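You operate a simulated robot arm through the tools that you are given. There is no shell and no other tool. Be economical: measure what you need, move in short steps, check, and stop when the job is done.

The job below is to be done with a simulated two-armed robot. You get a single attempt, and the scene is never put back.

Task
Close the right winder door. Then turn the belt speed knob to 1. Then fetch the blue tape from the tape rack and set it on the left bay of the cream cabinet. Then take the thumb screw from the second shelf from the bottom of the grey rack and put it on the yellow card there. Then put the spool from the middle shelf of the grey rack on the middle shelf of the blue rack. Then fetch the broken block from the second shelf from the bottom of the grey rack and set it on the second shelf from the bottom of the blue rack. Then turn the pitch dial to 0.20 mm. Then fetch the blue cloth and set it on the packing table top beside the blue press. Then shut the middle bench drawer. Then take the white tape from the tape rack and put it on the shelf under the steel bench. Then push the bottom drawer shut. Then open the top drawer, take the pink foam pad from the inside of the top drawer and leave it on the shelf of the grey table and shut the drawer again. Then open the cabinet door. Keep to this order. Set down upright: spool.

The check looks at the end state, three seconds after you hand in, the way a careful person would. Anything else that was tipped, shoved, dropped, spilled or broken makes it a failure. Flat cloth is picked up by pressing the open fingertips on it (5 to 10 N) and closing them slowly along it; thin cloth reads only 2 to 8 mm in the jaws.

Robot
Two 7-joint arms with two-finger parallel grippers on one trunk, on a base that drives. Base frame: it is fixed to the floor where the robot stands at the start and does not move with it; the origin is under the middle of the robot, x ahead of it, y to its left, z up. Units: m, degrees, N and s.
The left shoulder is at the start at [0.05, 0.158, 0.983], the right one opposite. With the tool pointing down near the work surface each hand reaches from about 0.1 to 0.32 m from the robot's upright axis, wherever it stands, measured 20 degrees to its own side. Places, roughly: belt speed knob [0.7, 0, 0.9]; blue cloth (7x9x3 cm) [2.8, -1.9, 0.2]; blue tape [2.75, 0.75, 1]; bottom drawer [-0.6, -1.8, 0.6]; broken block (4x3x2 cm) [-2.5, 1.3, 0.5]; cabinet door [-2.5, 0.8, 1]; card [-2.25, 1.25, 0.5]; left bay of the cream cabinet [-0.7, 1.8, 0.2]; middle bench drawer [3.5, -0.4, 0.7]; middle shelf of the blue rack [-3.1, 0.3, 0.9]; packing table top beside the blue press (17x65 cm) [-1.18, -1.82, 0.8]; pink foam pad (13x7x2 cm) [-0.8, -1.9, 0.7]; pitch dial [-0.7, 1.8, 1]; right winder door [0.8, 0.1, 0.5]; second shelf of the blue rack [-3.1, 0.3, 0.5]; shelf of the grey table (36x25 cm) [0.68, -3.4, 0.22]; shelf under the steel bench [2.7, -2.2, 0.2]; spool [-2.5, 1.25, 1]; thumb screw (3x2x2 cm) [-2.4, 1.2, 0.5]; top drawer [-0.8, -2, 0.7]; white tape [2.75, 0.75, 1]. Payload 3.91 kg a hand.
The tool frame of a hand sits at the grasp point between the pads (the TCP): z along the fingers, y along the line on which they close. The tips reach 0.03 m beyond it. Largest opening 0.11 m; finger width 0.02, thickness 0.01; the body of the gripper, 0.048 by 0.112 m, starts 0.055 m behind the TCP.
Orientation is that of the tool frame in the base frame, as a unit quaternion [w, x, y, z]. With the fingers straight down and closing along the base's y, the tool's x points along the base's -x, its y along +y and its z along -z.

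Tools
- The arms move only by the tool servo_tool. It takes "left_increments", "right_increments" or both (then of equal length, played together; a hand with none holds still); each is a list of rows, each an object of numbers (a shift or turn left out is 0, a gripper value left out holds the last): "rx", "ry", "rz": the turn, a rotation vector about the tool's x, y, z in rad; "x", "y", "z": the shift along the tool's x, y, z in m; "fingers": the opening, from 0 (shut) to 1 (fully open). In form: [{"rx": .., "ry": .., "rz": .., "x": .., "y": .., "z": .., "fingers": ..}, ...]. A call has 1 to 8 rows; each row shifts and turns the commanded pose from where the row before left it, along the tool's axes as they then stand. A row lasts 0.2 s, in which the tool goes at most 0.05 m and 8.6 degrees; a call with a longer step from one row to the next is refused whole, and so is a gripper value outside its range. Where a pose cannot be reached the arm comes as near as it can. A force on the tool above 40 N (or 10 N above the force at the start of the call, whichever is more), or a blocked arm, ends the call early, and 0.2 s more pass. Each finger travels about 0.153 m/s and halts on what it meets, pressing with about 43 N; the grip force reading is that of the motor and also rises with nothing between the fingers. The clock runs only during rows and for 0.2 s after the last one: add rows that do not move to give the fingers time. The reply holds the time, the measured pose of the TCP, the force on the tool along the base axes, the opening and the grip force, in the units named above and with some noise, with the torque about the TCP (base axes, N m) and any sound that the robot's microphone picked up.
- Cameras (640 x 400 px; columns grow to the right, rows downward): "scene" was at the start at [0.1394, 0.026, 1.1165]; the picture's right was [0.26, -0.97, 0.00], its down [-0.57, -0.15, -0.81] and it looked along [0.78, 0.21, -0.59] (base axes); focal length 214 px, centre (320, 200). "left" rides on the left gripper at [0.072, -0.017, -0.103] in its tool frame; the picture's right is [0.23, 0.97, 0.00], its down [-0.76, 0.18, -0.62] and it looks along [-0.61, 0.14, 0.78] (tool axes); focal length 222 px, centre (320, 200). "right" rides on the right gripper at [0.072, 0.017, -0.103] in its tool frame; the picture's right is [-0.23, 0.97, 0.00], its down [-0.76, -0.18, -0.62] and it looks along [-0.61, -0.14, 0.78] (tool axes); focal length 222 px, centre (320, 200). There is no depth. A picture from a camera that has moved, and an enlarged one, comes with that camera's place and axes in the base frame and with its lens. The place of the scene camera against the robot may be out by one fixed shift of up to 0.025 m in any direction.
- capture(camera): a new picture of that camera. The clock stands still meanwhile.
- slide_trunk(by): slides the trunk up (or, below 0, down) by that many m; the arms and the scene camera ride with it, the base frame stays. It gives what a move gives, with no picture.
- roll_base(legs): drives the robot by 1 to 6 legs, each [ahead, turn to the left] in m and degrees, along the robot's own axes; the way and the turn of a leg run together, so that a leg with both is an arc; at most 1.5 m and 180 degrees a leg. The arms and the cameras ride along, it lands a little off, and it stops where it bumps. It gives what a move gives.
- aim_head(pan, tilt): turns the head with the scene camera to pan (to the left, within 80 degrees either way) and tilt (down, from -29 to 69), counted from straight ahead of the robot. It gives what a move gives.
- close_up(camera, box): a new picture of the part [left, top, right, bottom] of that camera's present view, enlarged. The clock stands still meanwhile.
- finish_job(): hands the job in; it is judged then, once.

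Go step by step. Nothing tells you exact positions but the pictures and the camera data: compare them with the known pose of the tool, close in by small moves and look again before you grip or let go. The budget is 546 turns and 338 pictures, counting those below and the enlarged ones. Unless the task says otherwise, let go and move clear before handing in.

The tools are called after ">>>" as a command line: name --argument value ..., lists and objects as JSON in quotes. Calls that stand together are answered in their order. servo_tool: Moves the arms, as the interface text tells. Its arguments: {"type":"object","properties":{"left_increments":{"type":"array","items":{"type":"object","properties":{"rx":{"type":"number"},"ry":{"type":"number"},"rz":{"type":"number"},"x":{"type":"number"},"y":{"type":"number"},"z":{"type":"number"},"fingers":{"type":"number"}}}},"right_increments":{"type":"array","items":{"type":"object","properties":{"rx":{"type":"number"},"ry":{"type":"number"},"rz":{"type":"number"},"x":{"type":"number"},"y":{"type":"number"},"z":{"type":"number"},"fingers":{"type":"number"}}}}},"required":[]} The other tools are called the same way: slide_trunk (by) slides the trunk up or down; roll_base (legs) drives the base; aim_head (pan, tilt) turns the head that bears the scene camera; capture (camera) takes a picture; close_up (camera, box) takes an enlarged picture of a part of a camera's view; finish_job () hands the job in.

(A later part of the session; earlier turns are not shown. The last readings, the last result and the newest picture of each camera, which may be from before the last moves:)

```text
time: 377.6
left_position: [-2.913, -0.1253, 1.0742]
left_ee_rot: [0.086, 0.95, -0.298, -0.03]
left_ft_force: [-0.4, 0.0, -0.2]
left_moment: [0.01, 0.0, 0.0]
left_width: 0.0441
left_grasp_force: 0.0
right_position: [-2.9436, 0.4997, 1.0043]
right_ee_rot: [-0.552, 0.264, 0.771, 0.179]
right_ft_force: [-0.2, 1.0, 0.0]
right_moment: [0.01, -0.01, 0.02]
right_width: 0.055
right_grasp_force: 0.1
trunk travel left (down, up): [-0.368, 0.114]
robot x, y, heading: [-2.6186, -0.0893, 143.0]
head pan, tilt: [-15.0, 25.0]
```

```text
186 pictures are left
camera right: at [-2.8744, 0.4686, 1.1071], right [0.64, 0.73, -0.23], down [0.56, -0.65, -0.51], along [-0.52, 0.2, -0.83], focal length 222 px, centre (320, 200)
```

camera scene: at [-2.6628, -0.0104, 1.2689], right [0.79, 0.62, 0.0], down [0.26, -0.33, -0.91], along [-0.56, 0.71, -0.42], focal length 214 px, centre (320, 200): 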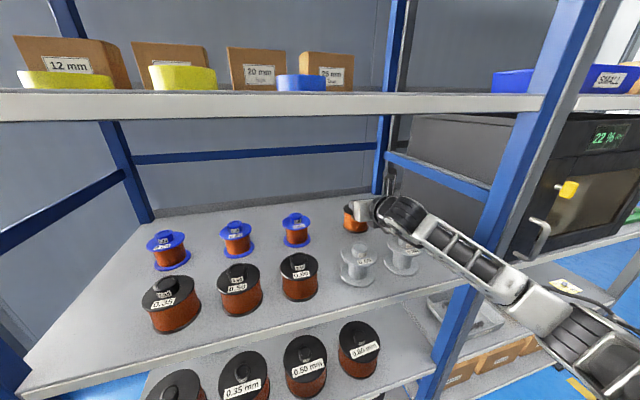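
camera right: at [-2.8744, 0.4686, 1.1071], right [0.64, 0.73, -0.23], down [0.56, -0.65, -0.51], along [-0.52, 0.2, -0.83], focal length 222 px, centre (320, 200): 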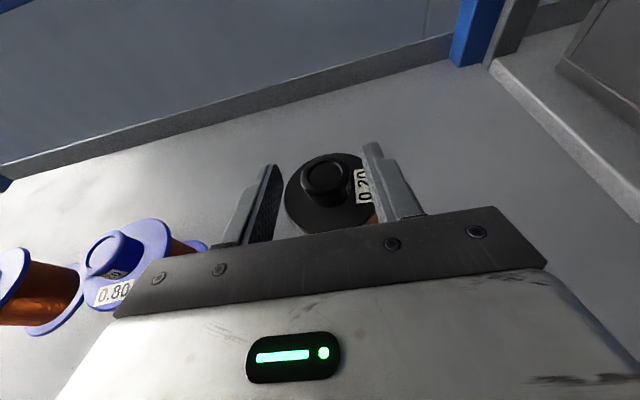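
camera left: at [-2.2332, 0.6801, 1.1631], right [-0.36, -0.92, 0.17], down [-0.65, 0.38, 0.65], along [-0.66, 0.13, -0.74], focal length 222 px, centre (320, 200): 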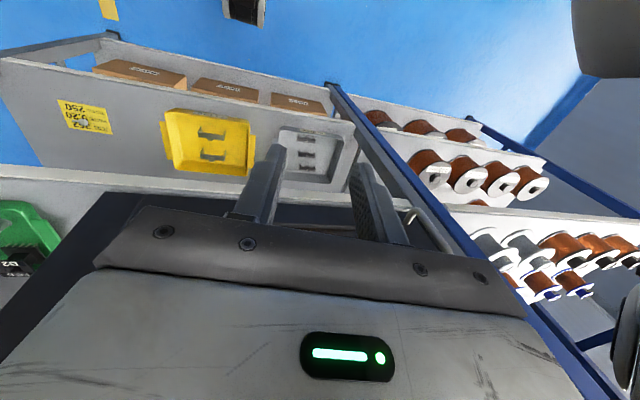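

>>> slide_trunk --by 0.09

>>> roll_base --legs '[[-0.5, 0]]'

>>> capture --camera "scene"

```text
time: 378.8
left_position: [-2.9126, -0.125, 1.1633]
left_ee_rot: [0.086, 0.95, -0.298, -0.031]
left_ft_force: [0.3, -0.3, -0.5]
left_moment: [0.0, -0.02, -0.01]
left_width: 0.0439
left_grasp_force: 0.1
right_position: [-2.9434, 0.4978, 1.0942]
right_ee_rot: [-0.552, 0.263, 0.771, 0.178]
right_ft_force: [-0.2, 0.0, 0.2]
right_moment: [0.01, -0.01, 0.02]
right_width: 0.0551
right_grasp_force: 0.0
trunk travel left (down, up): [-0.458, 0.024]
robot x, y, heading: [-2.6156, -0.0902, 143.1]
head pan, tilt: [-15.0, 25.0]
```

```text
time: 381.8
left_position: [-2.5132, -0.4255, 1.1647]
left_ee_rot: [0.086, 0.95, -0.3, -0.031]
left_ft_force: [0.7, 0.2, -0.5]
left_moment: [0.0, 0.0, -0.02]
left_width: 0.0438
left_grasp_force: 0.0
right_position: [-2.5416, 0.1974, 1.0946]
right_ee_rot: [-0.552, 0.264, 0.77, 0.179]
right_ft_force: [0.1, 0.7, 0.9]
right_moment: [-0.02, 0.01, 0.0]
right_width: 0.0551
right_grasp_force: 0.0
trunk travel left (down, up): [-0.458, 0.024]
robot x, y, heading: [-2.216, -0.3873, 142.9]
head pan, tilt: [-15.0, 25.0]
```

```text
185 pictures are left
camera scene: at [-2.2903, -0.2903, 1.3671], right [0.79, 0.62, 0.0], down [0.26, -0.33, -0.91], along [-0.56, 0.71, -0.42], focal length 214 px, centre (320, 200)
```

scene: 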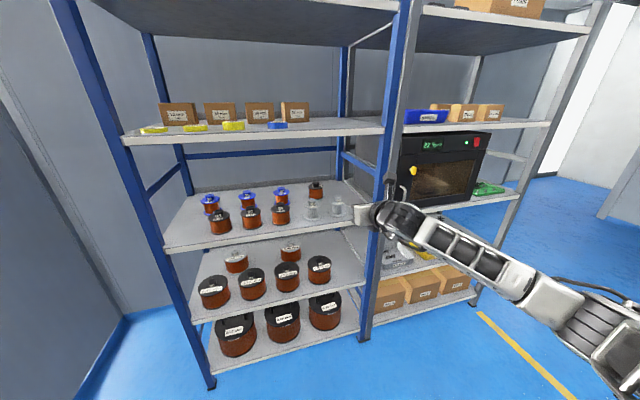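

The spool stands on the blue rack's middle shelf. For the block, deep on the grey rack's second shelf, the left hand avoids the post; I turn the left hand forward and flip it, and retract the right hand.

>>> servo_tool --left_increments '[{"ry": -0.14}, {"ry": -0.14}, {"ry": -0.14}, {"ry": -0.14}, {"ry": -0.14}, {"ry": -0.14}, {"ry": -0.14}, {"ry": -0.14}]' --right_increments '[{"x": -0.0137, "z": -0.0428}, {"x": -0.0137, "z": -0.0428}, {"x": -0.0137, "z": -0.0428}, {"x": -0.0137, "z": -0.0428}, {}, {}, {}, {}]'

>>> servo_tool --left_increments '[{"rz": -0.149}, {"rz": -0.149}, {"rz": -0.149}, {"rz": -0.149}, {"rz": -0.149}, {"rz": -0.149}, {"rz": -0.149}, {"rz": -0.149}]'

>>> servo_tool --left_increments '[{"rz": -0.149}, {"rz": -0.149}, {"rz": -0.149}, {"rz": -0.149}, {"rz": -0.149}, {"rz": -0.149}, {"rz": -0.149}, {"rz": -0.149}]'

>>> servo_tool --left_increments '[{"rz": -0.149}, {"rz": -0.149}, {"rz": -0.149}, {"rz": -0.149}, {"rz": -0.149}, {"fingers": 0.7}]'

>>> capture --camera "left"

```text
time: 383.6
left_position: [-2.5507, -0.3097, 1.3035]
left_ee_rot: [-0.086, 0.788, -0.3, -0.531]
left_ft_force: [0.7, -0.5, 0.6]
left_moment: [0.04, -0.02, 0.02]
left_width: 0.0442
left_grasp_force: 0.1
left hand out of reach, approached as far as the arm can: row 1, 2, 3, 4, 5, 6, 7, 8
right_position: [-2.3869, 0.0988, 1.0871]
right_ee_rot: [-0.551, 0.265, 0.771, 0.179]
right_ft_force: [0.5, 0.4, -0.1]
right_moment: [-0.02, -0.02, 0.0]
right_width: 0.0549
right_grasp_force: 0.0
right hand out of reach, approached as far as the arm can: row 1, 2
trunk travel left (down, up): [-0.458, 0.024]
robot x, y, heading: [-2.2206, -0.3886, 143.0]
head pan, tilt: [-15.0, 25.0]
```

```text
time: 385.4
left_position: [-2.5523, -0.3099, 1.3043]
left_ee_rot: [-0.369, 0.82, 0.195, -0.39]
left_ft_force: [0.2, 0.6, -0.7]
left_moment: [-0.01, 0.02, -0.03]
left_width: 0.044
left_grasp_force: 0.0
right_position: [-2.3869, 0.0983, 1.0882]
right_ee_rot: [-0.552, 0.264, 0.77, 0.178]
right_ft_force: [0.1, -0.5, 0.7]
right_moment: [0.03, -0.03, -0.02]
right_width: 0.0548
right_grasp_force: 0.1
trunk travel left (down, up): [-0.458, 0.024]
robot x, y, heading: [-2.2184, -0.3901, 142.8]
head pan, tilt: [-15.0, 25.0]
```

```text
time: 387.2
left_position: [-2.725, -0.3386, 1.339]
left_ee_rot: [-0.525, 0.571, 0.621, -0.114]
left_ft_force: [-0.1, -0.4, 0.6]
left_moment: [0.02, -0.03, -0.01]
left_width: 0.0442
left_grasp_force: 0.0
left hand out of reach, approached as far as the arm can: row 2, 3, 4, 5, 6, 7, 8
right_position: [-2.3861, 0.0994, 1.0886]
right_ee_rot: [-0.552, 0.264, 0.77, 0.18]
right_ft_force: [-0.4, 0.2, 0.6]
right_moment: [0.0, 0.02, 0.03]
right_width: 0.055
right_grasp_force: 0.1
trunk travel left (down, up): [-0.458, 0.024]
robot x, y, heading: [-2.2201, -0.3886, 143.0]
head pan, tilt: [-15.0, 25.0]
```

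```text
time: 388.6
left_position: [-2.8082, -0.3342, 1.3165]
left_ee_rot: [-0.532, 0.303, 0.786, 0.084]
left_ft_force: [-0.3, 0.0, 1.0]
left_moment: [0.0, -0.02, -0.02]
left_width: 0.0774
left_grasp_force: 0.0
left hand out of reach, approached as far as the arm can: row 1, 2, 3, 4, 5
right_position: [-2.3864, 0.098, 1.0873]
right_ee_rot: [-0.552, 0.264, 0.771, 0.179]
right_ft_force: [0.1, 0.2, -0.3]
right_moment: [0.02, 0.0, -0.01]
right_width: 0.055
right_grasp_force: 0.0
trunk travel left (down, up): [-0.458, 0.024]
robot x, y, heading: [-2.219, -0.3909, 142.8]
head pan, tilt: [-15.0, 25.0]
```

```text
184 pictures are left
camera left: at [-2.7548, -0.3667, 1.426], right [0.49, 0.87, 0.02], down [0.78, -0.44, -0.45], along [-0.38, 0.23, -0.89], focal length 222 px, centre (320, 200)
```

left: 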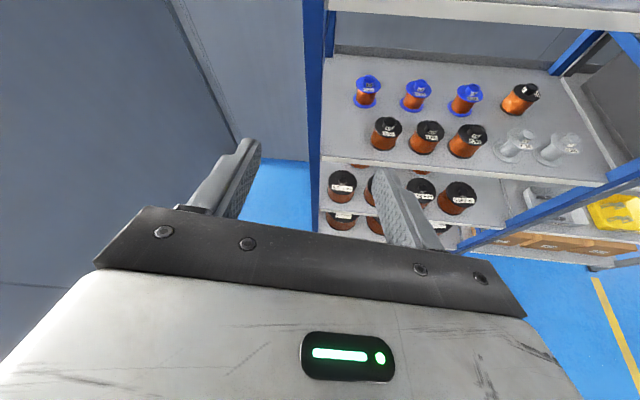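

Left hand is flipped. I level its roll, drive to the right part of the grey rack, and lower the trunk.

>>> servo_tool --left_increments '[{"rz": -0.105}, {"rz": -0.1}]'

>>> roll_base --legs '[[0, -83], [0.69, 0], [0.69, 0], [0, 83]]'

>>> slide_trunk --by -0.458

>>> aim_head --pan 15 --tilt 30

>>> capture --camera "scene"

>>> capture --camera "left"

```text
time: 389.2
left_position: [-2.8117, -0.3321, 1.3157]
left_ee_rot: [-0.52, 0.222, 0.813, 0.137]
left_ft_force: [-0.7, -0.2, -0.8]
left_moment: [-0.03, 0.0, 0.04]
left_width: 0.0771
left_grasp_force: 0.1
left hand out of reach, approached as far as the arm can: row 1
right_position: [-2.3846, 0.1001, 1.0867]
right_ee_rot: [-0.552, 0.265, 0.77, 0.178]
right_ft_force: [0.6, 0.6, 0.6]
right_moment: [-0.02, 0.04, 0.02]
right_width: 0.0549
right_grasp_force: 0.1
trunk travel left (down, up): [-0.458, 0.024]
robot x, y, heading: [-2.2174, -0.3898, 142.9]
head pan, tilt: [-15.0, 25.0]
```

```text
time: 403.5
left_position: [-2.0816, 0.8602, 1.3145]
left_ee_rot: [-0.517, 0.237, 0.809, 0.146]
left_ft_force: [0.2, 0.4, 0.2]
left_moment: [-0.01, 0.01, -0.03]
left_width: 0.0769
left_grasp_force: 0.0
right_position: [-1.6405, 1.2753, 1.088]
right_ee_rot: [-0.548, 0.278, 0.766, 0.189]
right_ft_force: [0.3, 0.2, -0.8]
right_moment: [-0.01, 0.0, -0.01]
right_width: 0.0553
right_grasp_force: 0.0
trunk travel left (down, up): [-0.458, 0.024]
robot x, y, heading: [-1.4897, 0.7797, 141.0]
head pan, tilt: [-15.0, 25.0]
```

```text
refused: -0.458 is not a number from -0.4 to 0.4
```

```text
time: 404.5
left_position: [-2.0817, 0.8598, 1.315]
left_ee_rot: [-0.517, 0.237, 0.809, 0.146]
left_ft_force: [0.4, -0.1, 0.6]
left_moment: [0.02, 0.02, 0.01]
left_width: 0.0771
left_grasp_force: 0.0
right_position: [-1.64, 1.2752, 1.087]
right_ee_rot: [-0.549, 0.278, 0.766, 0.188]
right_ft_force: [0.4, 0.6, -0.6]
right_moment: [-0.01, -0.03, 0.05]
right_width: 0.0549
right_grasp_force: 0.0
trunk travel left (down, up): [-0.458, 0.024]
robot x, y, heading: [-1.4843, 0.7817, 140.9]
head pan, tilt: [15.0, 30.0]
```

```text
183 pictures are left
camera scene: at [-1.5875, 0.8463, 1.3591], right [0.41, 0.91, 0.0], down [0.46, -0.2, -0.87], along [-0.79, 0.35, -0.5], focal length 214 px, centre (320, 200)
```

scene: 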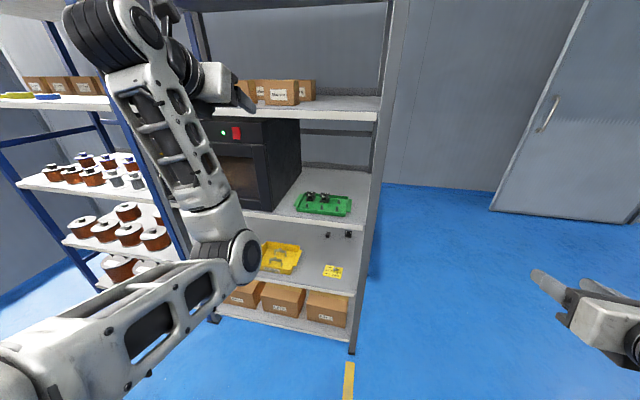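

```text
182 pictures are left
camera left: at [-2.0363, 0.8124, 1.423], right [0.44, 0.88, 0.2], down [0.84, -0.33, -0.43], along [-0.31, 0.36, -0.88], focal length 222 px, centre (320, 200)
```

left: 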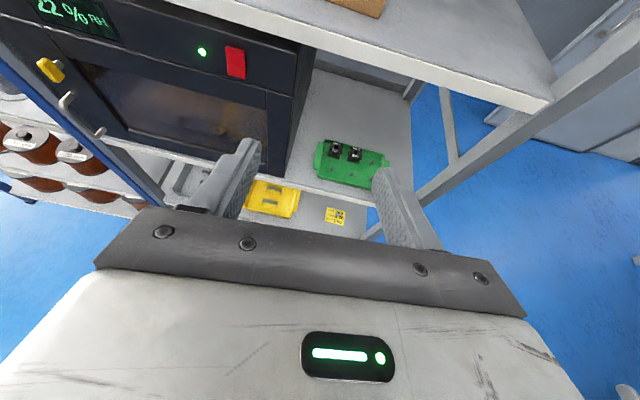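

>>> slide_trunk --by -0.4

>>> slide_trunk --by -0.055

>>> servo_tool --left_increments '[{"x": -0.04, "z": 0.018}, {"x": -0.04, "z": 0.018}, {"x": -0.04, "z": 0.018}, {"x": -0.04, "z": 0.018}, {"x": -0.04, "z": 0.018}]'

>>> capture --camera "scene"

>>> capture --camera "left"

```text
time: 408.3
left_position: [-2.0818, 0.8597, 0.9147]
left_ee_rot: [-0.516, 0.237, 0.81, 0.147]
left_ft_force: [-0.7, 0.0, 0.1]
left_moment: [-0.02, -0.03, 0.01]
left_width: 0.0771
left_grasp_force: 0.2
right_position: [-1.6392, 1.276, 0.687]
right_ee_rot: [-0.549, 0.278, 0.766, 0.189]
right_ft_force: [0.7, 0.3, -0.5]
right_moment: [0.02, 0.0, 0.01]
right_width: 0.0549
right_grasp_force: 0.0
trunk travel left (down, up): [-0.058, 0.424]
robot x, y, heading: [-1.4876, 0.7817, 141.1]
head pan, tilt: [15.0, 30.0]
```

```text
time: 409.2
left_position: [-2.0828, 0.8594, 0.8613]
left_ee_rot: [-0.517, 0.236, 0.81, 0.146]
left_ft_force: [-0.2, -0.3, 0.2]
left_moment: [-0.02, -0.01, 0.04]
left_width: 0.0767
left_grasp_force: 0.1
right_position: [-1.6399, 1.2755, 0.6322]
right_ee_rot: [-0.548, 0.278, 0.766, 0.189]
right_ft_force: [-0.2, 0.2, -0.1]
right_moment: [-0.05, -0.01, 0.0]
right_width: 0.0549
right_grasp_force: 0.0
trunk travel left (down, up): [-0.003, 0.479]
robot x, y, heading: [-1.488, 0.7795, 140.8]
head pan, tilt: [15.0, 30.0]
```

```text
time: 410.5
left_position: [-2.0948, 0.8639, 0.7394]
left_ee_rot: [-0.597, 0.22, 0.753, 0.168]
left_ft_force: [0.4, 0.0, -1.3]
left_moment: [0.0, 0.03, -0.01]
left_width: 0.0774
left_grasp_force: 0.1
right_position: [-1.6417, 1.2762, 0.631]
right_ee_rot: [-0.548, 0.278, 0.766, 0.187]
right_ft_force: [-0.5, 1.1, 0.5]
right_moment: [0.04, -0.02, 0.0]
right_width: 0.0549
right_grasp_force: 0.1
trunk travel left (down, up): [-0.003, 0.479]
robot x, y, heading: [-1.4905, 0.7791, 140.9]
head pan, tilt: [15.0, 30.0]
stopped in row 5 (left hand): the arm was blocked; the commanded pose is now the measured one
```

```text
181 pictures are left
camera scene: at [-1.5881, 0.8475, 0.903], right [0.41, 0.91, 0.0], down [0.46, -0.21, -0.87], along [-0.79, 0.35, -0.5], focal length 214 px, centre (320, 200)
```

scene: 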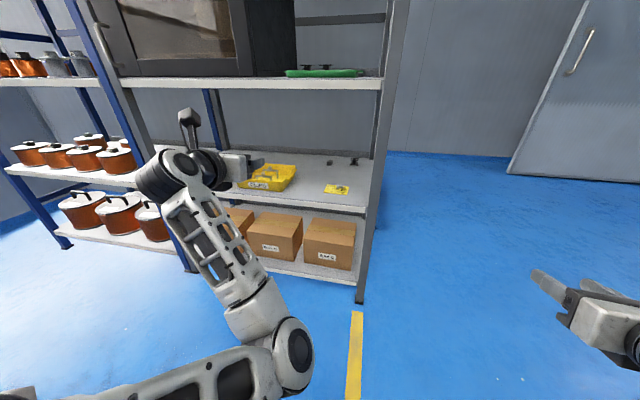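

```text
180 pictures are left
camera left: at [-2.0315, 0.8064, 0.8327], right [0.47, 0.85, 0.21], down [0.75, -0.27, -0.6], along [-0.45, 0.44, -0.77], focal length 222 px, centre (320, 200)
```

left: 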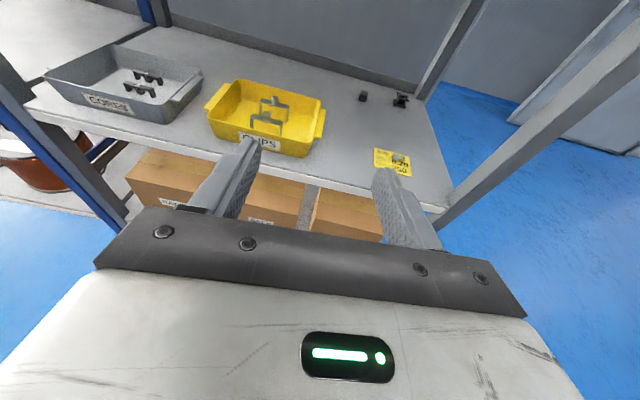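

>>> servo_tool --left_increments '[{"y": 0.03, "x": -0.015, "z": 0.0035}, {"y": 0.03, "x": -0.02, "z": 0.005}, {"y": 0.03, "x": -0.025, "z": 0.006}, {"x": -0.03, "z": 0.007}]'

>>> capture --camera "left"

```text
time: 411.1
left_position: [-2.0698, 0.9024, 0.803]
left_ee_rot: [-0.67, 0.188, 0.693, 0.189]
left_ft_force: [0.0, -0.5, 0.1]
left_moment: [0.04, -0.02, 0.01]
left_width: 0.0767
left_grasp_force: 0.0
right_position: [-1.6391, 1.2752, 0.6325]
right_ee_rot: [-0.549, 0.278, 0.766, 0.188]
right_ft_force: [-0.4, -0.2, 0.8]
right_moment: [-0.02, 0.0, 0.0]
right_width: 0.055
right_grasp_force: 0.0
trunk travel left (down, up): [-0.003, 0.479]
robot x, y, heading: [-1.492, 0.7816, 140.8]
head pan, tilt: [15.0, 30.0]
stopped in row 3 (left hand): the arm was blocked; the commanded pose is now the measured one
```

```text
179 pictures are left
camera left: at [-1.992, 0.8349, 0.8781], right [0.49, 0.84, 0.24], down [0.65, -0.17, -0.74], along [-0.58, 0.52, -0.63], focal length 222 px, centre (320, 200)
```

left: 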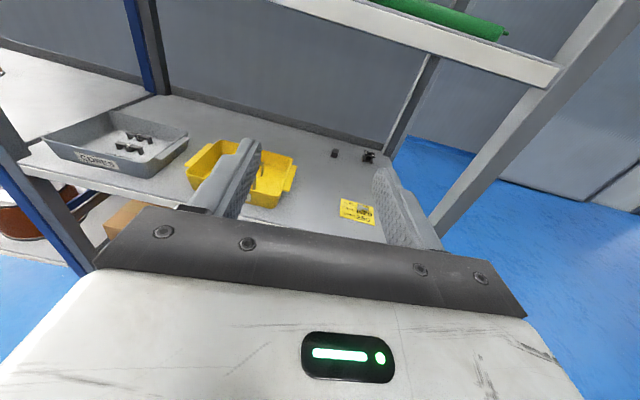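

The left arm is in an awkward elbow-down posture. I retract it and will use the right arm instead, standing further left so its forearm clears the post.

>>> servo_tool --left_increments '[{"x": 0.03, "z": -0.03}, {"x": 0.03, "z": -0.03}, {"z": -0.045}, {"z": -0.045}, {"z": -0.045}]'

>>> capture --camera "scene"

```text
time: 412.4
left_position: [-1.9488, 0.8371, 0.9095]
left_ee_rot: [-0.666, 0.188, 0.696, 0.19]
left_ft_force: [0.1, -0.1, -0.1]
left_moment: [0.0, -0.01, 0.02]
left_width: 0.0767
left_grasp_force: 0.0
left hand out of reach, approached as far as the arm can: row 4, 5
right_position: [-1.6401, 1.2772, 0.6323]
right_ee_rot: [-0.548, 0.278, 0.765, 0.19]
right_ft_force: [-0.2, -0.2, 0.2]
right_moment: [-0.01, 0.01, 0.01]
right_width: 0.055
right_grasp_force: 0.1
trunk travel left (down, up): [-0.003, 0.479]
robot x, y, heading: [-1.4908, 0.7773, 141.0]
head pan, tilt: [15.0, 30.0]
```

```text
178 pictures are left
camera scene: at [-1.5877, 0.8464, 0.904], right [0.41, 0.91, 0.0], down [0.46, -0.2, -0.87], along [-0.79, 0.35, -0.5], focal length 214 px, centre (320, 200)
```

scene: 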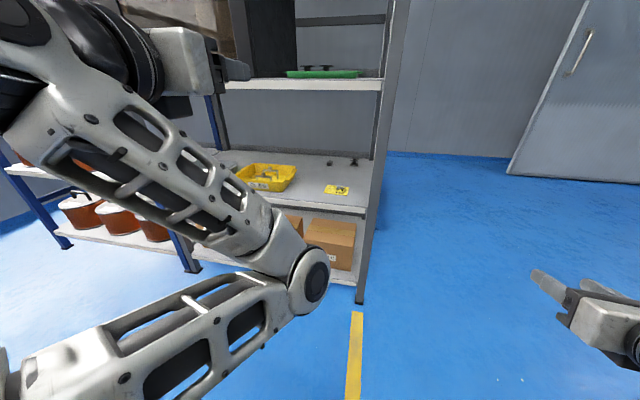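

>>> servo_tool --left_increments '[{"rz": 0.149}, {"rz": 0.149}, {"rz": 0.149}, {"rz": 0.149}, {"rz": 0.149}, {"rz": 0.149}, {"rz": 0.149}, {"rz": 0.149}]'

>>> servo_tool --left_increments '[{"rz": 0.149}, {"rz": 0.149}, {"rz": 0.149}, {"rz": 0.149}, {"rz": 0.149}, {"rz": 0.149}, {"rz": 0.149}, {"rz": 0.149}]'

>>> servo_tool --left_increments '[{"rz": 0.149}, {"rz": 0.149}, {"rz": 0.149}, {"rz": 0.149}, {"rz": 0.149}, {"rz": 0.1}]'

>>> capture --camera "scene"

```text
time: 414.1
left_position: [-1.9489, 0.8384, 0.9123]
left_ee_rot: [0.659, -0.548, -0.468, 0.218]
left_ft_force: [0.3, 0.1, 0.5]
left_moment: [0.0, 0.02, 0.01]
left_width: 0.0771
left_grasp_force: 0.0
right_position: [-1.6412, 1.2758, 0.6322]
right_ee_rot: [-0.549, 0.277, 0.766, 0.189]
right_ft_force: [0.6, 0.9, -0.2]
right_moment: [0.02, 0.0, -0.05]
right_width: 0.0548
right_grasp_force: 0.0
trunk travel left (down, up): [-0.003, 0.479]
robot x, y, heading: [-1.4887, 0.779, 141.0]
head pan, tilt: [15.0, 30.0]
```

```text
time: 415.9
left_position: [-1.9495, 0.8381, 0.9125]
left_ee_rot: [-0.422, 0.716, 0.081, -0.55]
left_ft_force: [0.1, 0.2, -0.2]
left_moment: [0.0, -0.03, 0.0]
left_width: 0.0772
left_grasp_force: 0.1
right_position: [-1.6404, 1.2755, 0.6321]
right_ee_rot: [-0.549, 0.278, 0.765, 0.189]
right_ft_force: [-0.7, 0.5, 0.2]
right_moment: [0.0, -0.02, 0.0]
right_width: 0.055
right_grasp_force: 0.1
trunk travel left (down, up): [-0.003, 0.479]
robot x, y, heading: [-1.489, 0.7857, 141.0]
head pan, tilt: [15.0, 30.0]
```

```text
time: 417.4
left_position: [-1.9486, 0.8364, 0.9121]
left_ee_rot: [-0.16, 0.686, -0.22, -0.674]
left_ft_force: [-0.5, 0.5, 0.2]
left_moment: [-0.04, -0.02, -0.01]
left_width: 0.0767
left_grasp_force: 0.1
right_position: [-1.6402, 1.2743, 0.6325]
right_ee_rot: [-0.549, 0.278, 0.766, 0.189]
right_ft_force: [-0.2, 0.0, -0.3]
right_moment: [-0.03, 0.02, 0.0]
right_width: 0.0549
right_grasp_force: 0.0
trunk travel left (down, up): [-0.003, 0.479]
robot x, y, heading: [-1.4902, 0.781, 141.1]
head pan, tilt: [15.0, 30.0]
```

```text
177 pictures are left
camera scene: at [-1.5876, 0.8463, 0.9041], right [0.41, 0.91, 0.0], down [0.46, -0.2, -0.87], along [-0.79, 0.35, -0.5], focal length 214 px, centre (320, 200)
```

scene: 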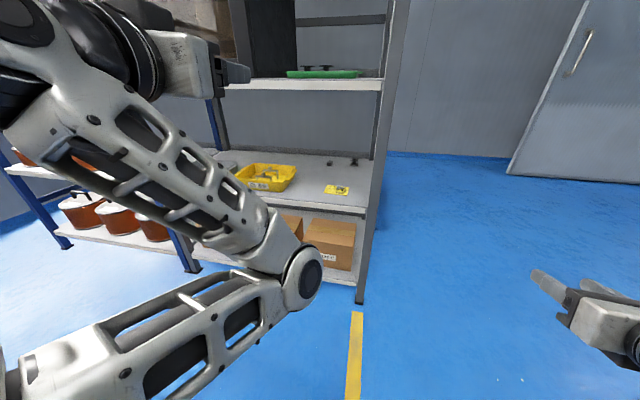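

>>> servo_tool --left_increments '[{"ry": 0.14, "y": 0.02}, {"ry": 0.14, "y": 0.02}, {"ry": 0.14, "y": 0.02}, {"ry": 0.14, "y": 0.02}, {"ry": 0.14, "y": 0.02}, {"ry": 0.14}, {"ry": 0.14}, {"ry": 0.14}]'

>>> capture --camera "scene"

```text
time: 419.1
left_position: [-2.0669, 0.7624, 0.9028]
left_ee_rot: [-0.02, 0.94, -0.271, -0.205]
left_ft_force: [-0.3, 0.9, -0.7]
left_moment: [0.02, 0.01, 0.02]
left_width: 0.0771
left_grasp_force: 0.1
left hand out of reach, approached as far as the arm can: row 1, 2, 3
right_position: [-1.6407, 1.2754, 0.631]
right_ee_rot: [-0.549, 0.278, 0.765, 0.19]
right_ft_force: [0.0, -0.8, -0.5]
right_moment: [0.03, 0.0, -0.01]
right_width: 0.0548
right_grasp_force: 0.1
trunk travel left (down, up): [-0.003, 0.479]
robot x, y, heading: [-1.4887, 0.7813, 140.8]
head pan, tilt: [15.0, 30.0]
```

```text
176 pictures are left
camera scene: at [-1.5876, 0.8463, 0.904], right [0.41, 0.91, 0.0], down [0.46, -0.2, -0.87], along [-0.79, 0.35, -0.5], focal length 214 px, centre (320, 200)
```

scene: 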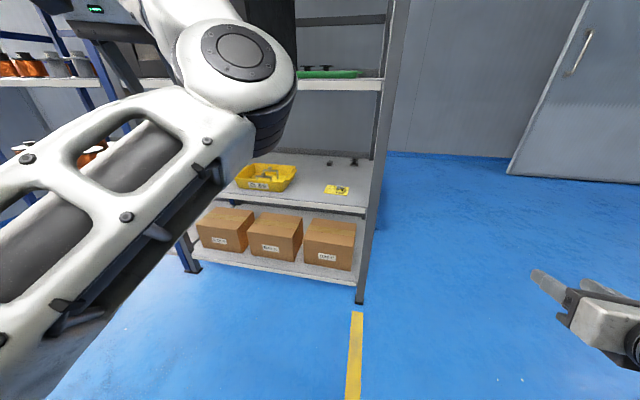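

>>> servo_tool --left_increments '[{"ry": 0.14}, {"ry": 0.14}, {"ry": 0.12}, {"z": 0.03, "x": 0.02}, {"z": 0.03, "x": 0.02}, {"z": 0.03, "x": 0.03}, {"x": 0.04}, {"x": 0.03}]'

>>> capture --camera "scene"

```text
time: 420.9
left_position: [-1.9579, 0.6735, 0.8101]
left_ee_rot: [0.035, 0.962, -0.27, -0.016]
left_ft_force: [0.9, -0.3, 0.4]
left_moment: [0.07, 0.0, 0.02]
left_width: 0.0772
left_grasp_force: 0.1
left hand out of reach, approached as far as the arm can: row 7
right_position: [-1.6398, 1.2759, 0.6328]
right_ee_rot: [-0.548, 0.278, 0.766, 0.189]
right_ft_force: [0.1, -0.8, -0.2]
right_moment: [-0.01, -0.02, 0.02]
right_width: 0.0548
right_grasp_force: 0.1
trunk travel left (down, up): [-0.003, 0.479]
robot x, y, heading: [-1.4918, 0.7788, 140.9]
head pan, tilt: [15.0, 30.0]
```

```text
175 pictures are left
camera scene: at [-1.5877, 0.8464, 0.904], right [0.41, 0.91, 0.0], down [0.46, -0.2, -0.87], along [-0.79, 0.35, -0.5], focal length 214 px, centre (320, 200)
```

scene: 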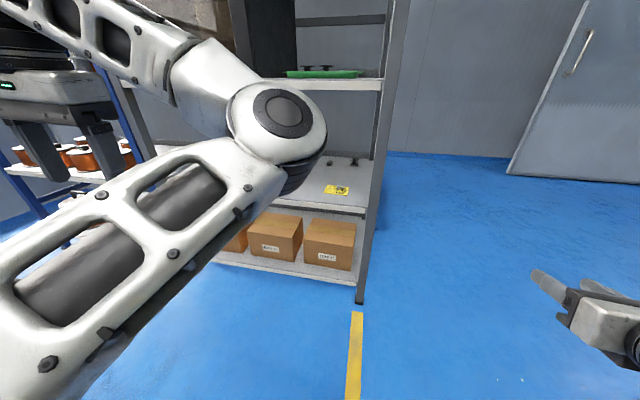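

>>> servo_tool --left_increments '[{"y": -0.045}, {"y": -0.045}, {"y": -0.045}, {"y": -0.045}, {"y": -0.045}, {"y": -0.045}, {"y": -0.045}]'

>>> capture --camera "scene"

```text
time: 422.6
left_position: [-1.9601, 0.6737, 0.8039]
left_ee_rot: [0.034, 0.962, -0.269, -0.016]
left_ft_force: [0.1, -0.4, 0.4]
left_moment: [-0.01, 0.0, 0.01]
left_width: 0.0768
left_grasp_force: 0.0
left hand out of reach, approached as far as the arm can: row 1, 2, 3, 4, 5, 6, 7
right_position: [-1.6406, 1.2759, 0.6325]
right_ee_rot: [-0.548, 0.278, 0.766, 0.188]
right_ft_force: [0.1, -0.5, -0.2]
right_moment: [-0.01, -0.01, 0.0]
right_width: 0.0549
right_grasp_force: 0.0
trunk travel left (down, up): [-0.003, 0.479]
robot x, y, heading: [-1.4941, 0.7819, 140.9]
head pan, tilt: [15.0, 30.0]
```

```text
174 pictures are left
camera scene: at [-1.5876, 0.8463, 0.9041], right [0.41, 0.91, 0.0], down [0.46, -0.2, -0.87], along [-0.79, 0.35, -0.5], focal length 214 px, centre (320, 200)
```

scene: 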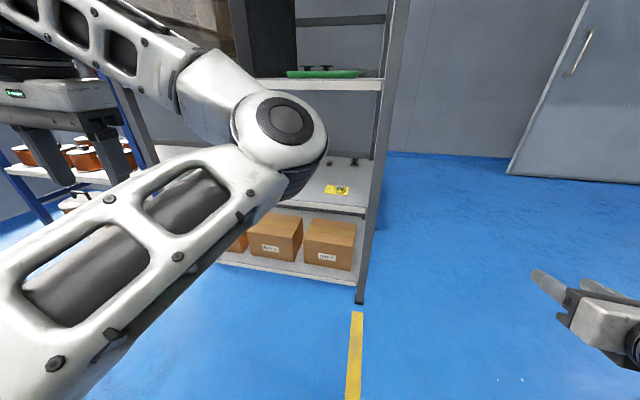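

>>> servo_tool --left_increments '[{"y": 0.045}, {"y": 0.045}, {"y": 0.045}, {"y": 0.045}, {"y": 0.045}, {"y": 0.045}, {"y": 0.045}]'

>>> servo_tool --left_increments '[{"x": 0.045}, {"x": 0.045}, {"x": 0.045}, {"x": 0.045}, {"x": 0.045}, {"x": 0.045}, {"x": 0.045}]'

>>> aim_head --pan 60 --tilt 30

>>> capture --camera "scene"

```text
time: 424.1
left_position: [-2.1244, 0.406, 0.8261]
left_ee_rot: [0.034, 0.963, -0.269, -0.016]
left_ft_force: [0.5, 0.3, -1.1]
left_moment: [-0.01, -0.02, -0.02]
left_width: 0.077
left_grasp_force: 0.1
right_position: [-1.6412, 1.2761, 0.6324]
right_ee_rot: [-0.548, 0.278, 0.766, 0.189]
right_ft_force: [0.4, 0.7, -0.5]
right_moment: [0.0, 0.04, 0.03]
right_width: 0.055
right_grasp_force: 0.1
trunk travel left (down, up): [-0.003, 0.479]
robot x, y, heading: [-1.4858, 0.7822, 141.2]
head pan, tilt: [15.0, 30.0]
```

```text
time: 425.8
left_position: [-1.8523, 0.2386, 0.8208]
left_ee_rot: [0.035, 0.962, -0.27, -0.015]
left_ft_force: [-0.5, 0.9, -0.6]
left_moment: [0.0, 0.01, 0.01]
left_width: 0.0769
left_grasp_force: 0.0
right_position: [-1.6405, 1.2756, 0.632]
right_ee_rot: [-0.548, 0.279, 0.766, 0.189]
right_ft_force: [0.4, -1.0, -0.6]
right_moment: [-0.01, -0.01, -0.02]
right_width: 0.0552
right_grasp_force: 0.1
trunk travel left (down, up): [-0.003, 0.479]
robot x, y, heading: [-1.4911, 0.7815, 140.8]
head pan, tilt: [15.0, 30.0]
```

```text
time: 426.9
left_position: [-1.8525, 0.2394, 0.8207]
left_ee_rot: [0.034, 0.962, -0.269, -0.016]
left_ft_force: [-1.0, 0.8, -0.1]
left_moment: [0.0, 0.03, 0.03]
left_width: 0.0769
left_grasp_force: 0.0
right_position: [-1.6414, 1.2763, 0.6333]
right_ee_rot: [-0.548, 0.279, 0.766, 0.189]
right_ft_force: [-0.3, -0.8, -1.0]
right_moment: [0.01, -0.02, 0.02]
right_width: 0.0548
right_grasp_force: 0.1
trunk travel left (down, up): [-0.003, 0.479]
robot x, y, heading: [-1.4904, 0.7798, 140.8]
head pan, tilt: [60.0, 30.0]
```

```text
173 pictures are left
camera scene: at [-1.5895, 0.7772, 0.9041], right [-0.36, 0.93, 0.0], down [0.47, 0.18, -0.87], along [-0.81, -0.31, -0.5], focal length 214 px, centre (320, 200)
```

scene: 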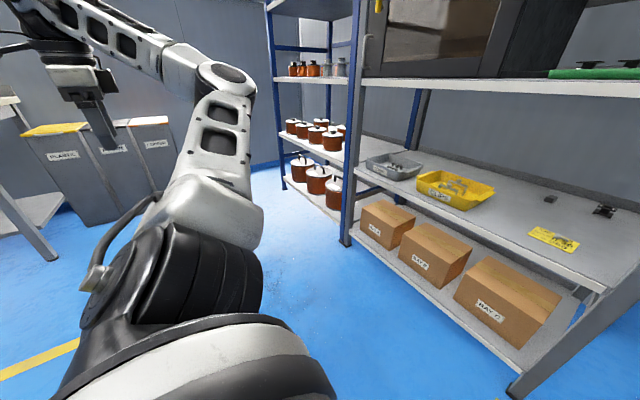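

>>> servo_tool --left_increments '[{"y": 0.04}, {"y": 0.04}, {"z": 0.04}, {"z": 0.04}, {"z": 0.04}, {"z": 0.04}, {"z": 0.04}, {"z": 0.04}]'

>>> servo_tool --left_increments '[{"y": -0.045}, {"y": -0.045}, {"y": -0.045}, {"y": -0.045}, {"y": -0.045}, {"y": -0.03}]'

>>> capture --camera "scene"

```text
time: 428.7
left_position: [-1.9057, 0.1603, 0.5882]
left_ee_rot: [0.035, 0.962, -0.27, -0.016]
left_ft_force: [-0.2, -0.6, 0.6]
left_moment: [0.01, 0.05, 0.04]
left_width: 0.0772
left_grasp_force: 0.0
right_position: [-1.6412, 1.2747, 0.6325]
right_ee_rot: [-0.549, 0.277, 0.766, 0.188]
right_ft_force: [0.6, 1.3, -0.4]
right_moment: [0.0, 0.02, -0.02]
right_width: 0.055
right_grasp_force: 0.0
trunk travel left (down, up): [-0.003, 0.479]
robot x, y, heading: [-1.4876, 0.783, 140.9]
head pan, tilt: [60.0, 30.0]
```

```text
time: 430.1
left_position: [-1.777, 0.3768, 0.5705]
left_ee_rot: [0.035, 0.962, -0.269, -0.016]
left_ft_force: [-0.6, 0.1, -0.3]
left_moment: [-0.01, 0.0, -0.01]
left_width: 0.0771
left_grasp_force: 0.1
right_position: [-1.6415, 1.2762, 0.632]
right_ee_rot: [-0.548, 0.278, 0.765, 0.19]
right_ft_force: [-0.3, -0.5, 0.2]
right_moment: [0.01, -0.03, -0.02]
right_width: 0.0551
right_grasp_force: 0.1
trunk travel left (down, up): [-0.003, 0.479]
robot x, y, heading: [-1.4902, 0.783, 140.9]
head pan, tilt: [60.0, 30.0]
```

```text
172 pictures are left
camera scene: at [-1.5895, 0.7771, 0.904], right [-0.36, 0.93, 0.0], down [0.47, 0.18, -0.87], along [-0.81, -0.31, -0.5], focal length 214 px, centre (320, 200)
```

scene: 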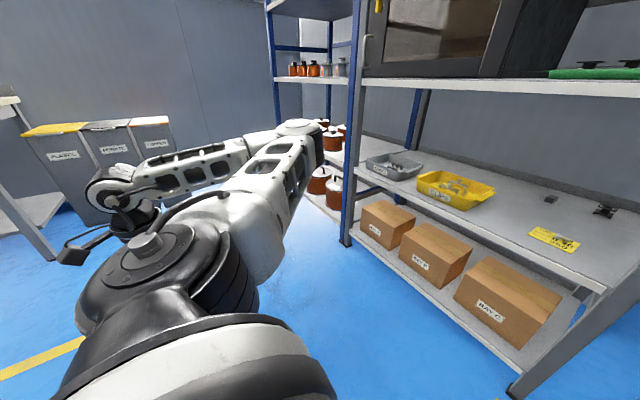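

>>> servo_tool --left_increments '[{"z": 0.045}, {"z": 0.045}, {"z": 0.045}, {"z": 0.045}, {"z": 0.045}, {"z": 0.045}, {"z": 0.045}, {"z": 0.045}]'

>>> servo_tool --left_increments '[{"x": -0.04}, {"x": -0.04}, {"z": 0.03, "y": -0.03}, {"z": 0.03, "y": -0.03}]'

>>> capture --camera "scene"

```text
time: 431.9
left_position: [-1.7937, 0.3587, 0.2121]
left_ee_rot: [0.033, 0.963, -0.269, -0.017]
left_ft_force: [0.5, -0.7, -0.4]
left_moment: [0.03, -0.02, -0.01]
left_width: 0.077
left_grasp_force: 0.2
right_position: [-1.6409, 1.2751, 0.6326]
right_ee_rot: [-0.549, 0.277, 0.766, 0.188]
right_ft_force: [0.1, -0.2, 0.3]
right_moment: [-0.02, 0.0, 0.02]
right_width: 0.055
right_grasp_force: 0.0
trunk travel left (down, up): [-0.003, 0.479]
robot x, y, heading: [-1.4922, 0.7827, 140.8]
head pan, tilt: [60.0, 30.0]
```

```text
time: 432.9
left_position: [-1.9612, 0.4518, 0.2034]
left_ee_rot: [0.057, 0.957, -0.253, -0.128]
left_ft_force: [0.1, 0.0, -0.1]
left_moment: [0.01, 0.02, 0.0]
left_width: 0.0767
left_grasp_force: 0.1
right_position: [-1.6374, 1.277, 0.6339]
right_ee_rot: [-0.552, 0.28, 0.763, 0.187]
right_ft_force: [0.1, 0.9, -0.3]
right_moment: [0.0, 0.04, 0.02]
right_width: 0.0546
right_grasp_force: 0.1
trunk travel left (down, up): [-0.003, 0.479]
robot x, y, heading: [-1.4906, 0.7785, 140.7]
head pan, tilt: [60.0, 30.0]
stopped in row 4 (left hand): the arm was blocked; the commanded pose is now the measured one
```

```text
171 pictures are left
camera scene: at [-1.5835, 0.7795, 0.9076], right [-0.36, 0.93, 0.0], down [0.46, 0.18, -0.87], along [-0.81, -0.31, -0.49], focal length 214 px, centre (320, 200)
```

scene: 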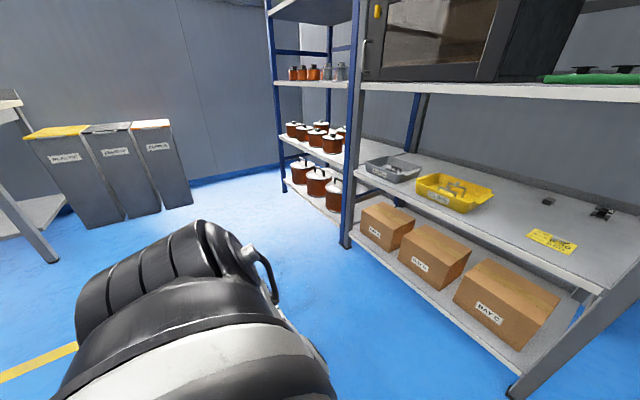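

>>> servo_tool --left_increments '[{"y": 0.045}, {"z": -0.045, "y": 0.02}, {"z": -0.045}, {"z": -0.045}, {"z": -0.045}, {"z": -0.045}, {"z": -0.045}, {"z": -0.045}]'

>>> servo_tool --left_increments '[{"rz": 0.149}, {"rz": 0.149}, {"rz": 0.149}, {"rz": 0.149}, {"rz": 0.149}, {"rz": 0.149}, {"rz": 0.149}, {"rz": 0.149}]'

>>> servo_tool --left_increments '[{"rz": 0.149}, {"rz": 0.149}, {"rz": 0.149}, {"rz": 0.149}, {"rz": 0.149}, {"rz": 0.149}, {"rz": 0.149}, {"rz": 0.149}]'

>>> capture --camera "scene"

```text
time: 434.8
left_position: [-1.9074, 0.4094, 0.5121]
left_ee_rot: [0.055, 0.958, -0.254, -0.122]
left_ft_force: [0.4, 0.2, -1.2]
left_moment: [0.03, 0.01, 0.02]
left_width: 0.0769
left_grasp_force: 0.0
right_position: [-1.6403, 1.2761, 0.6319]
right_ee_rot: [-0.548, 0.279, 0.765, 0.19]
right_ft_force: [-0.2, 0.6, 0.2]
right_moment: [-0.02, -0.01, 0.02]
right_width: 0.055
right_grasp_force: 0.1
trunk travel left (down, up): [-0.003, 0.479]
robot x, y, heading: [-1.4883, 0.784, 141.3]
head pan, tilt: [60.0, 30.0]
```

```text
time: 436.6
left_position: [-1.9074, 0.4101, 0.5122]
left_ee_rot: [-0.115, -0.649, 0.749, 0.071]
left_ft_force: [0.1, 0.4, -0.6]
left_moment: [-0.02, 0.01, 0.03]
left_width: 0.077
left_grasp_force: 0.0
right_position: [-1.6417, 1.2764, 0.6328]
right_ee_rot: [-0.549, 0.278, 0.765, 0.189]
right_ft_force: [0.5, -0.4, -0.4]
right_moment: [-0.01, -0.01, 0.02]
right_width: 0.0551
right_grasp_force: 0.1
trunk travel left (down, up): [-0.003, 0.479]
robot x, y, heading: [-1.489, 0.7853, 140.7]
head pan, tilt: [60.0, 30.0]
```

```text
time: 438.4
left_position: [-1.9064, 0.4104, 0.5126]
left_ee_rot: [-0.135, -0.117, 0.984, -0.005]
left_ft_force: [-0.1, 0.2, 0.3]
left_moment: [-0.01, 0.0, -0.03]
left_width: 0.0771
left_grasp_force: 0.1
right_position: [-1.6403, 1.2756, 0.6336]
right_ee_rot: [-0.548, 0.278, 0.766, 0.189]
right_ft_force: [0.5, 0.5, 1.3]
right_moment: [-0.01, 0.0, -0.01]
right_width: 0.0549
right_grasp_force: 0.1
trunk travel left (down, up): [-0.003, 0.479]
robot x, y, heading: [-1.4887, 0.7817, 141.0]
head pan, tilt: [60.0, 30.0]
```

```text
170 pictures are left
camera scene: at [-1.5896, 0.7772, 0.9041], right [-0.36, 0.93, 0.0], down [0.47, 0.18, -0.87], along [-0.81, -0.31, -0.5], focal length 214 px, centre (320, 200)
```

scene: 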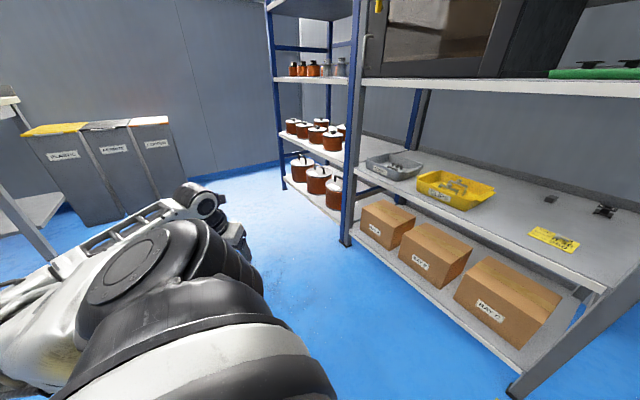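

The left elbow has swung outward again. I complete the flip and tilt the left hand forward.

>>> servo_tool --left_increments '[{"rz": 0.149}, {"rz": 0.149}, {"rz": 0.149}, {"rz": 0.149}, {"rz": 0.149}]'

>>> servo_tool --left_increments '[{"ry": 0.14}, {"ry": 0.14}, {"ry": 0.14}, {"ry": 0.14}, {"ry": 0.14}, {"ry": 0.14}, {"ry": 0.14}, {"ry": 0.1}]'

>>> capture --camera "scene"

```text
time: 439.6
left_position: [-1.9366, 0.5044, 0.5096]
left_ee_rot: [-0.123, 0.248, 0.959, -0.055]
left_ft_force: [-0.4, -0.1, -0.5]
left_moment: [0.0, -0.03, -0.02]
left_width: 0.0768
left_grasp_force: 0.1
left hand out of reach, approached as far as the arm can: row 3, 4, 5
right_position: [-1.6398, 1.2761, 0.6327]
right_ee_rot: [-0.549, 0.278, 0.766, 0.189]
right_ft_force: [-0.6, -0.5, 0.2]
right_moment: [-0.02, 0.0, -0.03]
right_width: 0.0554
right_grasp_force: 0.1
trunk travel left (down, up): [-0.003, 0.479]
robot x, y, heading: [-1.4888, 0.7808, 141.0]
head pan, tilt: [60.0, 30.0]
```

```text
time: 441.4
left_position: [-1.9695, 0.5816, 0.5035]
left_ee_rot: [-0.6, 0.24, 0.759, 0.082]
left_ft_force: [-0.2, 0.0, 0.5]
left_moment: [0.0, 0.03, 0.0]
left_width: 0.0771
left_grasp_force: 0.1
left hand out of reach, approached as far as the arm can: row 1, 2, 3, 4, 5, 6, 7
right_position: [-1.6401, 1.2771, 0.6336]
right_ee_rot: [-0.548, 0.278, 0.766, 0.188]
right_ft_force: [-0.2, 0.7, 0.6]
right_moment: [0.01, -0.01, 0.0]
right_width: 0.055
right_grasp_force: 0.0
trunk travel left (down, up): [-0.003, 0.479]
robot x, y, heading: [-1.4902, 0.7797, 140.7]
head pan, tilt: [60.0, 30.0]
```

```text
169 pictures are left
camera scene: at [-1.5896, 0.7772, 0.9041], right [-0.36, 0.93, 0.0], down [0.47, 0.18, -0.87], along [-0.81, -0.31, -0.5], focal length 214 px, centre (320, 200)
```

scene: 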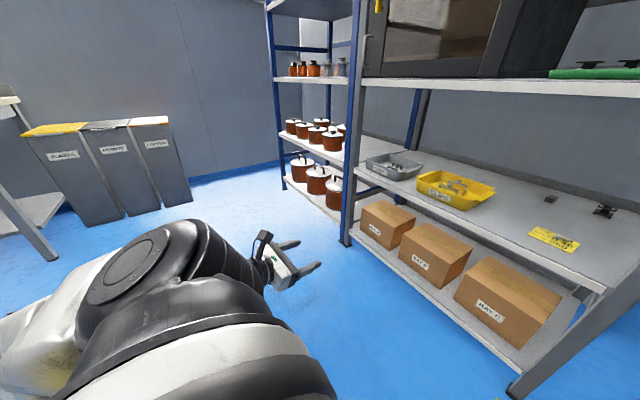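

>>> servo_tool --left_increments '[{"rx": -0.115, "rz": -0.055}, {"rx": -0.115, "rz": -0.055}, {"x": 0.03, "z": 0.0}, {"x": 0.03}, {"x": 0.03, "y": 0.03}, {"y": 0.04, "z": 0.02}, {"y": 0.04, "z": 0.02}, {"y": 0.04, "z": 0.02}]'

>>> aim_head --pan 20 --tilt 30

>>> capture --camera "scene"

>>> capture --camera "left"

```text
time: 443.1
left_position: [-1.9755, 0.8073, 0.5713]
left_ee_rot: [-0.563, 0.265, 0.757, 0.199]
left_ft_force: [1.2, 0.5, 0.1]
left_moment: [0.0, 0.0, 0.03]
left_width: 0.0771
left_grasp_force: 0.0
left hand out of reach, approached as far as the arm can: row 1, 2, 6, 7
right_position: [-1.6413, 1.2762, 0.633]
right_ee_rot: [-0.549, 0.277, 0.766, 0.188]
right_ft_force: [-0.2, -0.3, -0.3]
right_moment: [0.01, 0.03, 0.02]
right_width: 0.0552
right_grasp_force: 0.1
trunk travel left (down, up): [-0.003, 0.479]
robot x, y, heading: [-1.4902, 0.7788, 140.9]
head pan, tilt: [60.0, 30.0]
```

```text
time: 444.2
left_position: [-1.9766, 0.8075, 0.571]
left_ee_rot: [-0.563, 0.265, 0.757, 0.2]
left_ft_force: [-0.6, 0.3, -0.4]
left_moment: [-0.01, 0.01, -0.01]
left_width: 0.0769
left_grasp_force: 0.1
right_position: [-1.6404, 1.2761, 0.6334]
right_ee_rot: [-0.549, 0.277, 0.766, 0.188]
right_ft_force: [0.2, -0.6, 0.6]
right_moment: [-0.02, 0.0, 0.01]
right_width: 0.055
right_grasp_force: 0.0
trunk travel left (down, up): [-0.003, 0.479]
robot x, y, heading: [-1.4879, 0.7794, 140.5]
head pan, tilt: [20.0, 30.0]
```

```text
168 pictures are left
camera scene: at [-1.5906, 0.839, 0.9041], right [0.33, 0.95, 0.0], down [0.47, -0.16, -0.87], along [-0.82, 0.28, -0.5], focal length 214 px, centre (320, 200)
```

scene: 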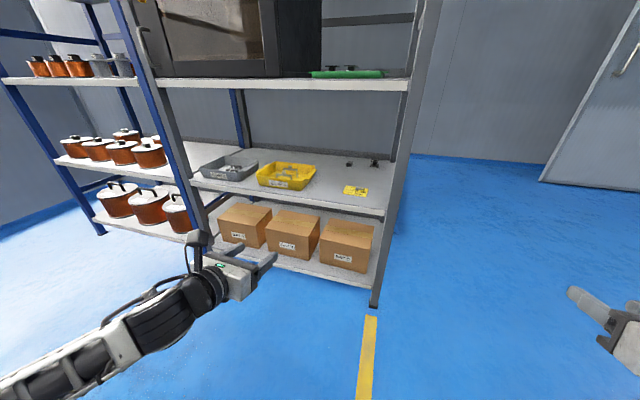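

```text
167 pictures are left
camera left: at [-1.9253, 0.744, 0.6684], right [0.56, 0.8, 0.22], down [0.75, -0.37, -0.55], along [-0.36, 0.47, -0.81], focal length 222 px, centre (320, 200)
```

left: 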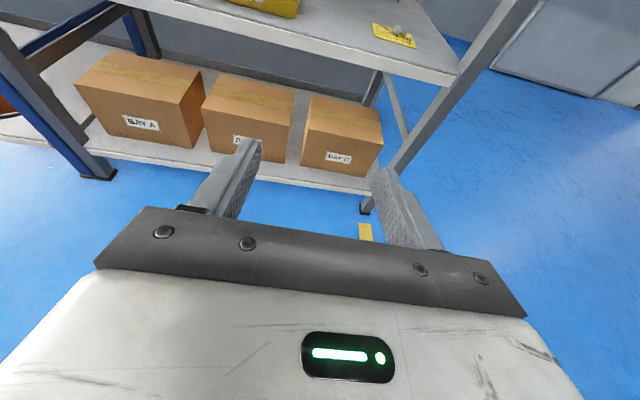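

Good posture now. I align the left hand with the block's line and drive in.

>>> servo_tool --left_increments '[{"x": 0.0335, "z": -0.01, "y": 0.03}, {"x": 0.0335, "z": -0.01, "y": 0.03}, {"y": 0.02}]'

>>> roll_base --legs '[[0, 2.6], [0.36, 0]]'

>>> capture --camera "left"

>>> aim_head --pan 5 --tilt 35

>>> capture --camera "scene"

```text
time: 445.0
left_position: [-1.9619, 0.8891, 0.6194]
left_ee_rot: [-0.562, 0.266, 0.757, 0.199]
left_ft_force: [-0.4, -0.3, -0.4]
left_moment: [0.01, -0.03, 0.01]
left_width: 0.0767
left_grasp_force: 0.0
left hand out of reach, approached as far as the arm can: row 1, 2
right_position: [-1.6414, 1.2756, 0.6339]
right_ee_rot: [-0.548, 0.278, 0.766, 0.188]
right_ft_force: [-0.3, 0.2, 0.0]
right_moment: [0.0, 0.01, -0.02]
right_width: 0.0552
right_grasp_force: 0.1
trunk travel left (down, up): [-0.003, 0.479]
robot x, y, heading: [-1.4889, 0.7779, 141.0]
head pan, tilt: [20.0, 30.0]
```

```text
time: 447.7
left_position: [-2.2542, 1.0745, 0.6186]
left_ee_rot: [-0.568, 0.246, 0.763, 0.186]
left_ft_force: [-0.5, -0.4, 0.7]
left_moment: [0.02, -0.01, 0.03]
left_width: 0.077
left_grasp_force: 0.1
right_position: [-1.9533, 1.4766, 0.6314]
right_ee_rot: [-0.553, 0.258, 0.773, 0.175]
right_ft_force: [-0.2, 0.0, 0.0]
right_moment: [-0.02, 0.01, 0.01]
right_width: 0.055
right_grasp_force: 0.1
trunk travel left (down, up): [-0.003, 0.479]
robot x, y, heading: [-1.7765, 0.9926, 144.1]
head pan, tilt: [20.0, 30.0]
```

```text
166 pictures are left
camera left: at [-2.1999, 1.0148, 0.717], right [0.52, 0.83, 0.22], down [0.77, -0.33, -0.55], along [-0.38, 0.45, -0.81], focal length 222 px, centre (320, 200)
```

left: 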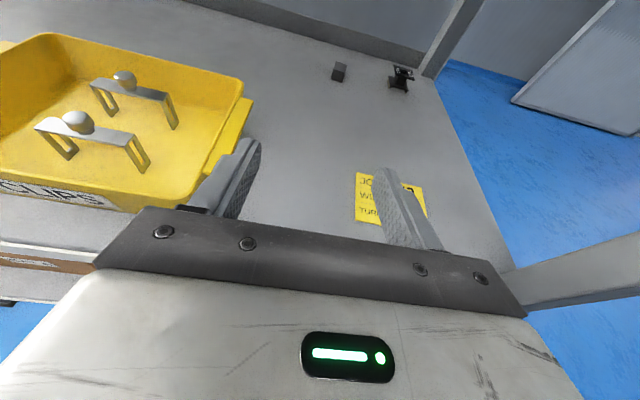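

```text
time: 448.5
left_position: [-2.2534, 1.0748, 0.6181]
left_ee_rot: [-0.567, 0.247, 0.763, 0.186]
left_ft_force: [0.3, 0.1, 0.0]
left_moment: [0.03, 0.01, 0.02]
left_width: 0.077
left_grasp_force: 0.1
right_position: [-1.9535, 1.4784, 0.6319]
right_ee_rot: [-0.553, 0.258, 0.773, 0.174]
right_ft_force: [-0.2, -0.4, -0.8]
right_moment: [-0.04, -0.02, 0.0]
right_width: 0.0551
right_grasp_force: 0.1
trunk travel left (down, up): [-0.003, 0.479]
robot x, y, heading: [-1.7748, 0.9907, 143.8]
head pan, tilt: [5.0, 35.0]
```

```text
165 pictures are left
camera scene: at [-1.8689, 1.0641, 0.8963], right [0.52, 0.86, 0.0], down [0.49, -0.3, -0.82], along [-0.7, 0.42, -0.57], focal length 214 px, centre (320, 200)
```

scene: 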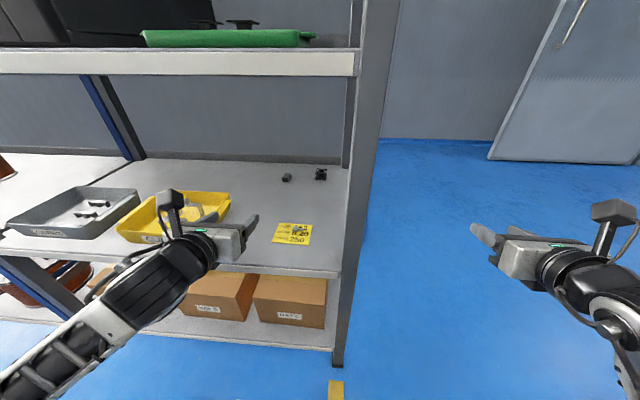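

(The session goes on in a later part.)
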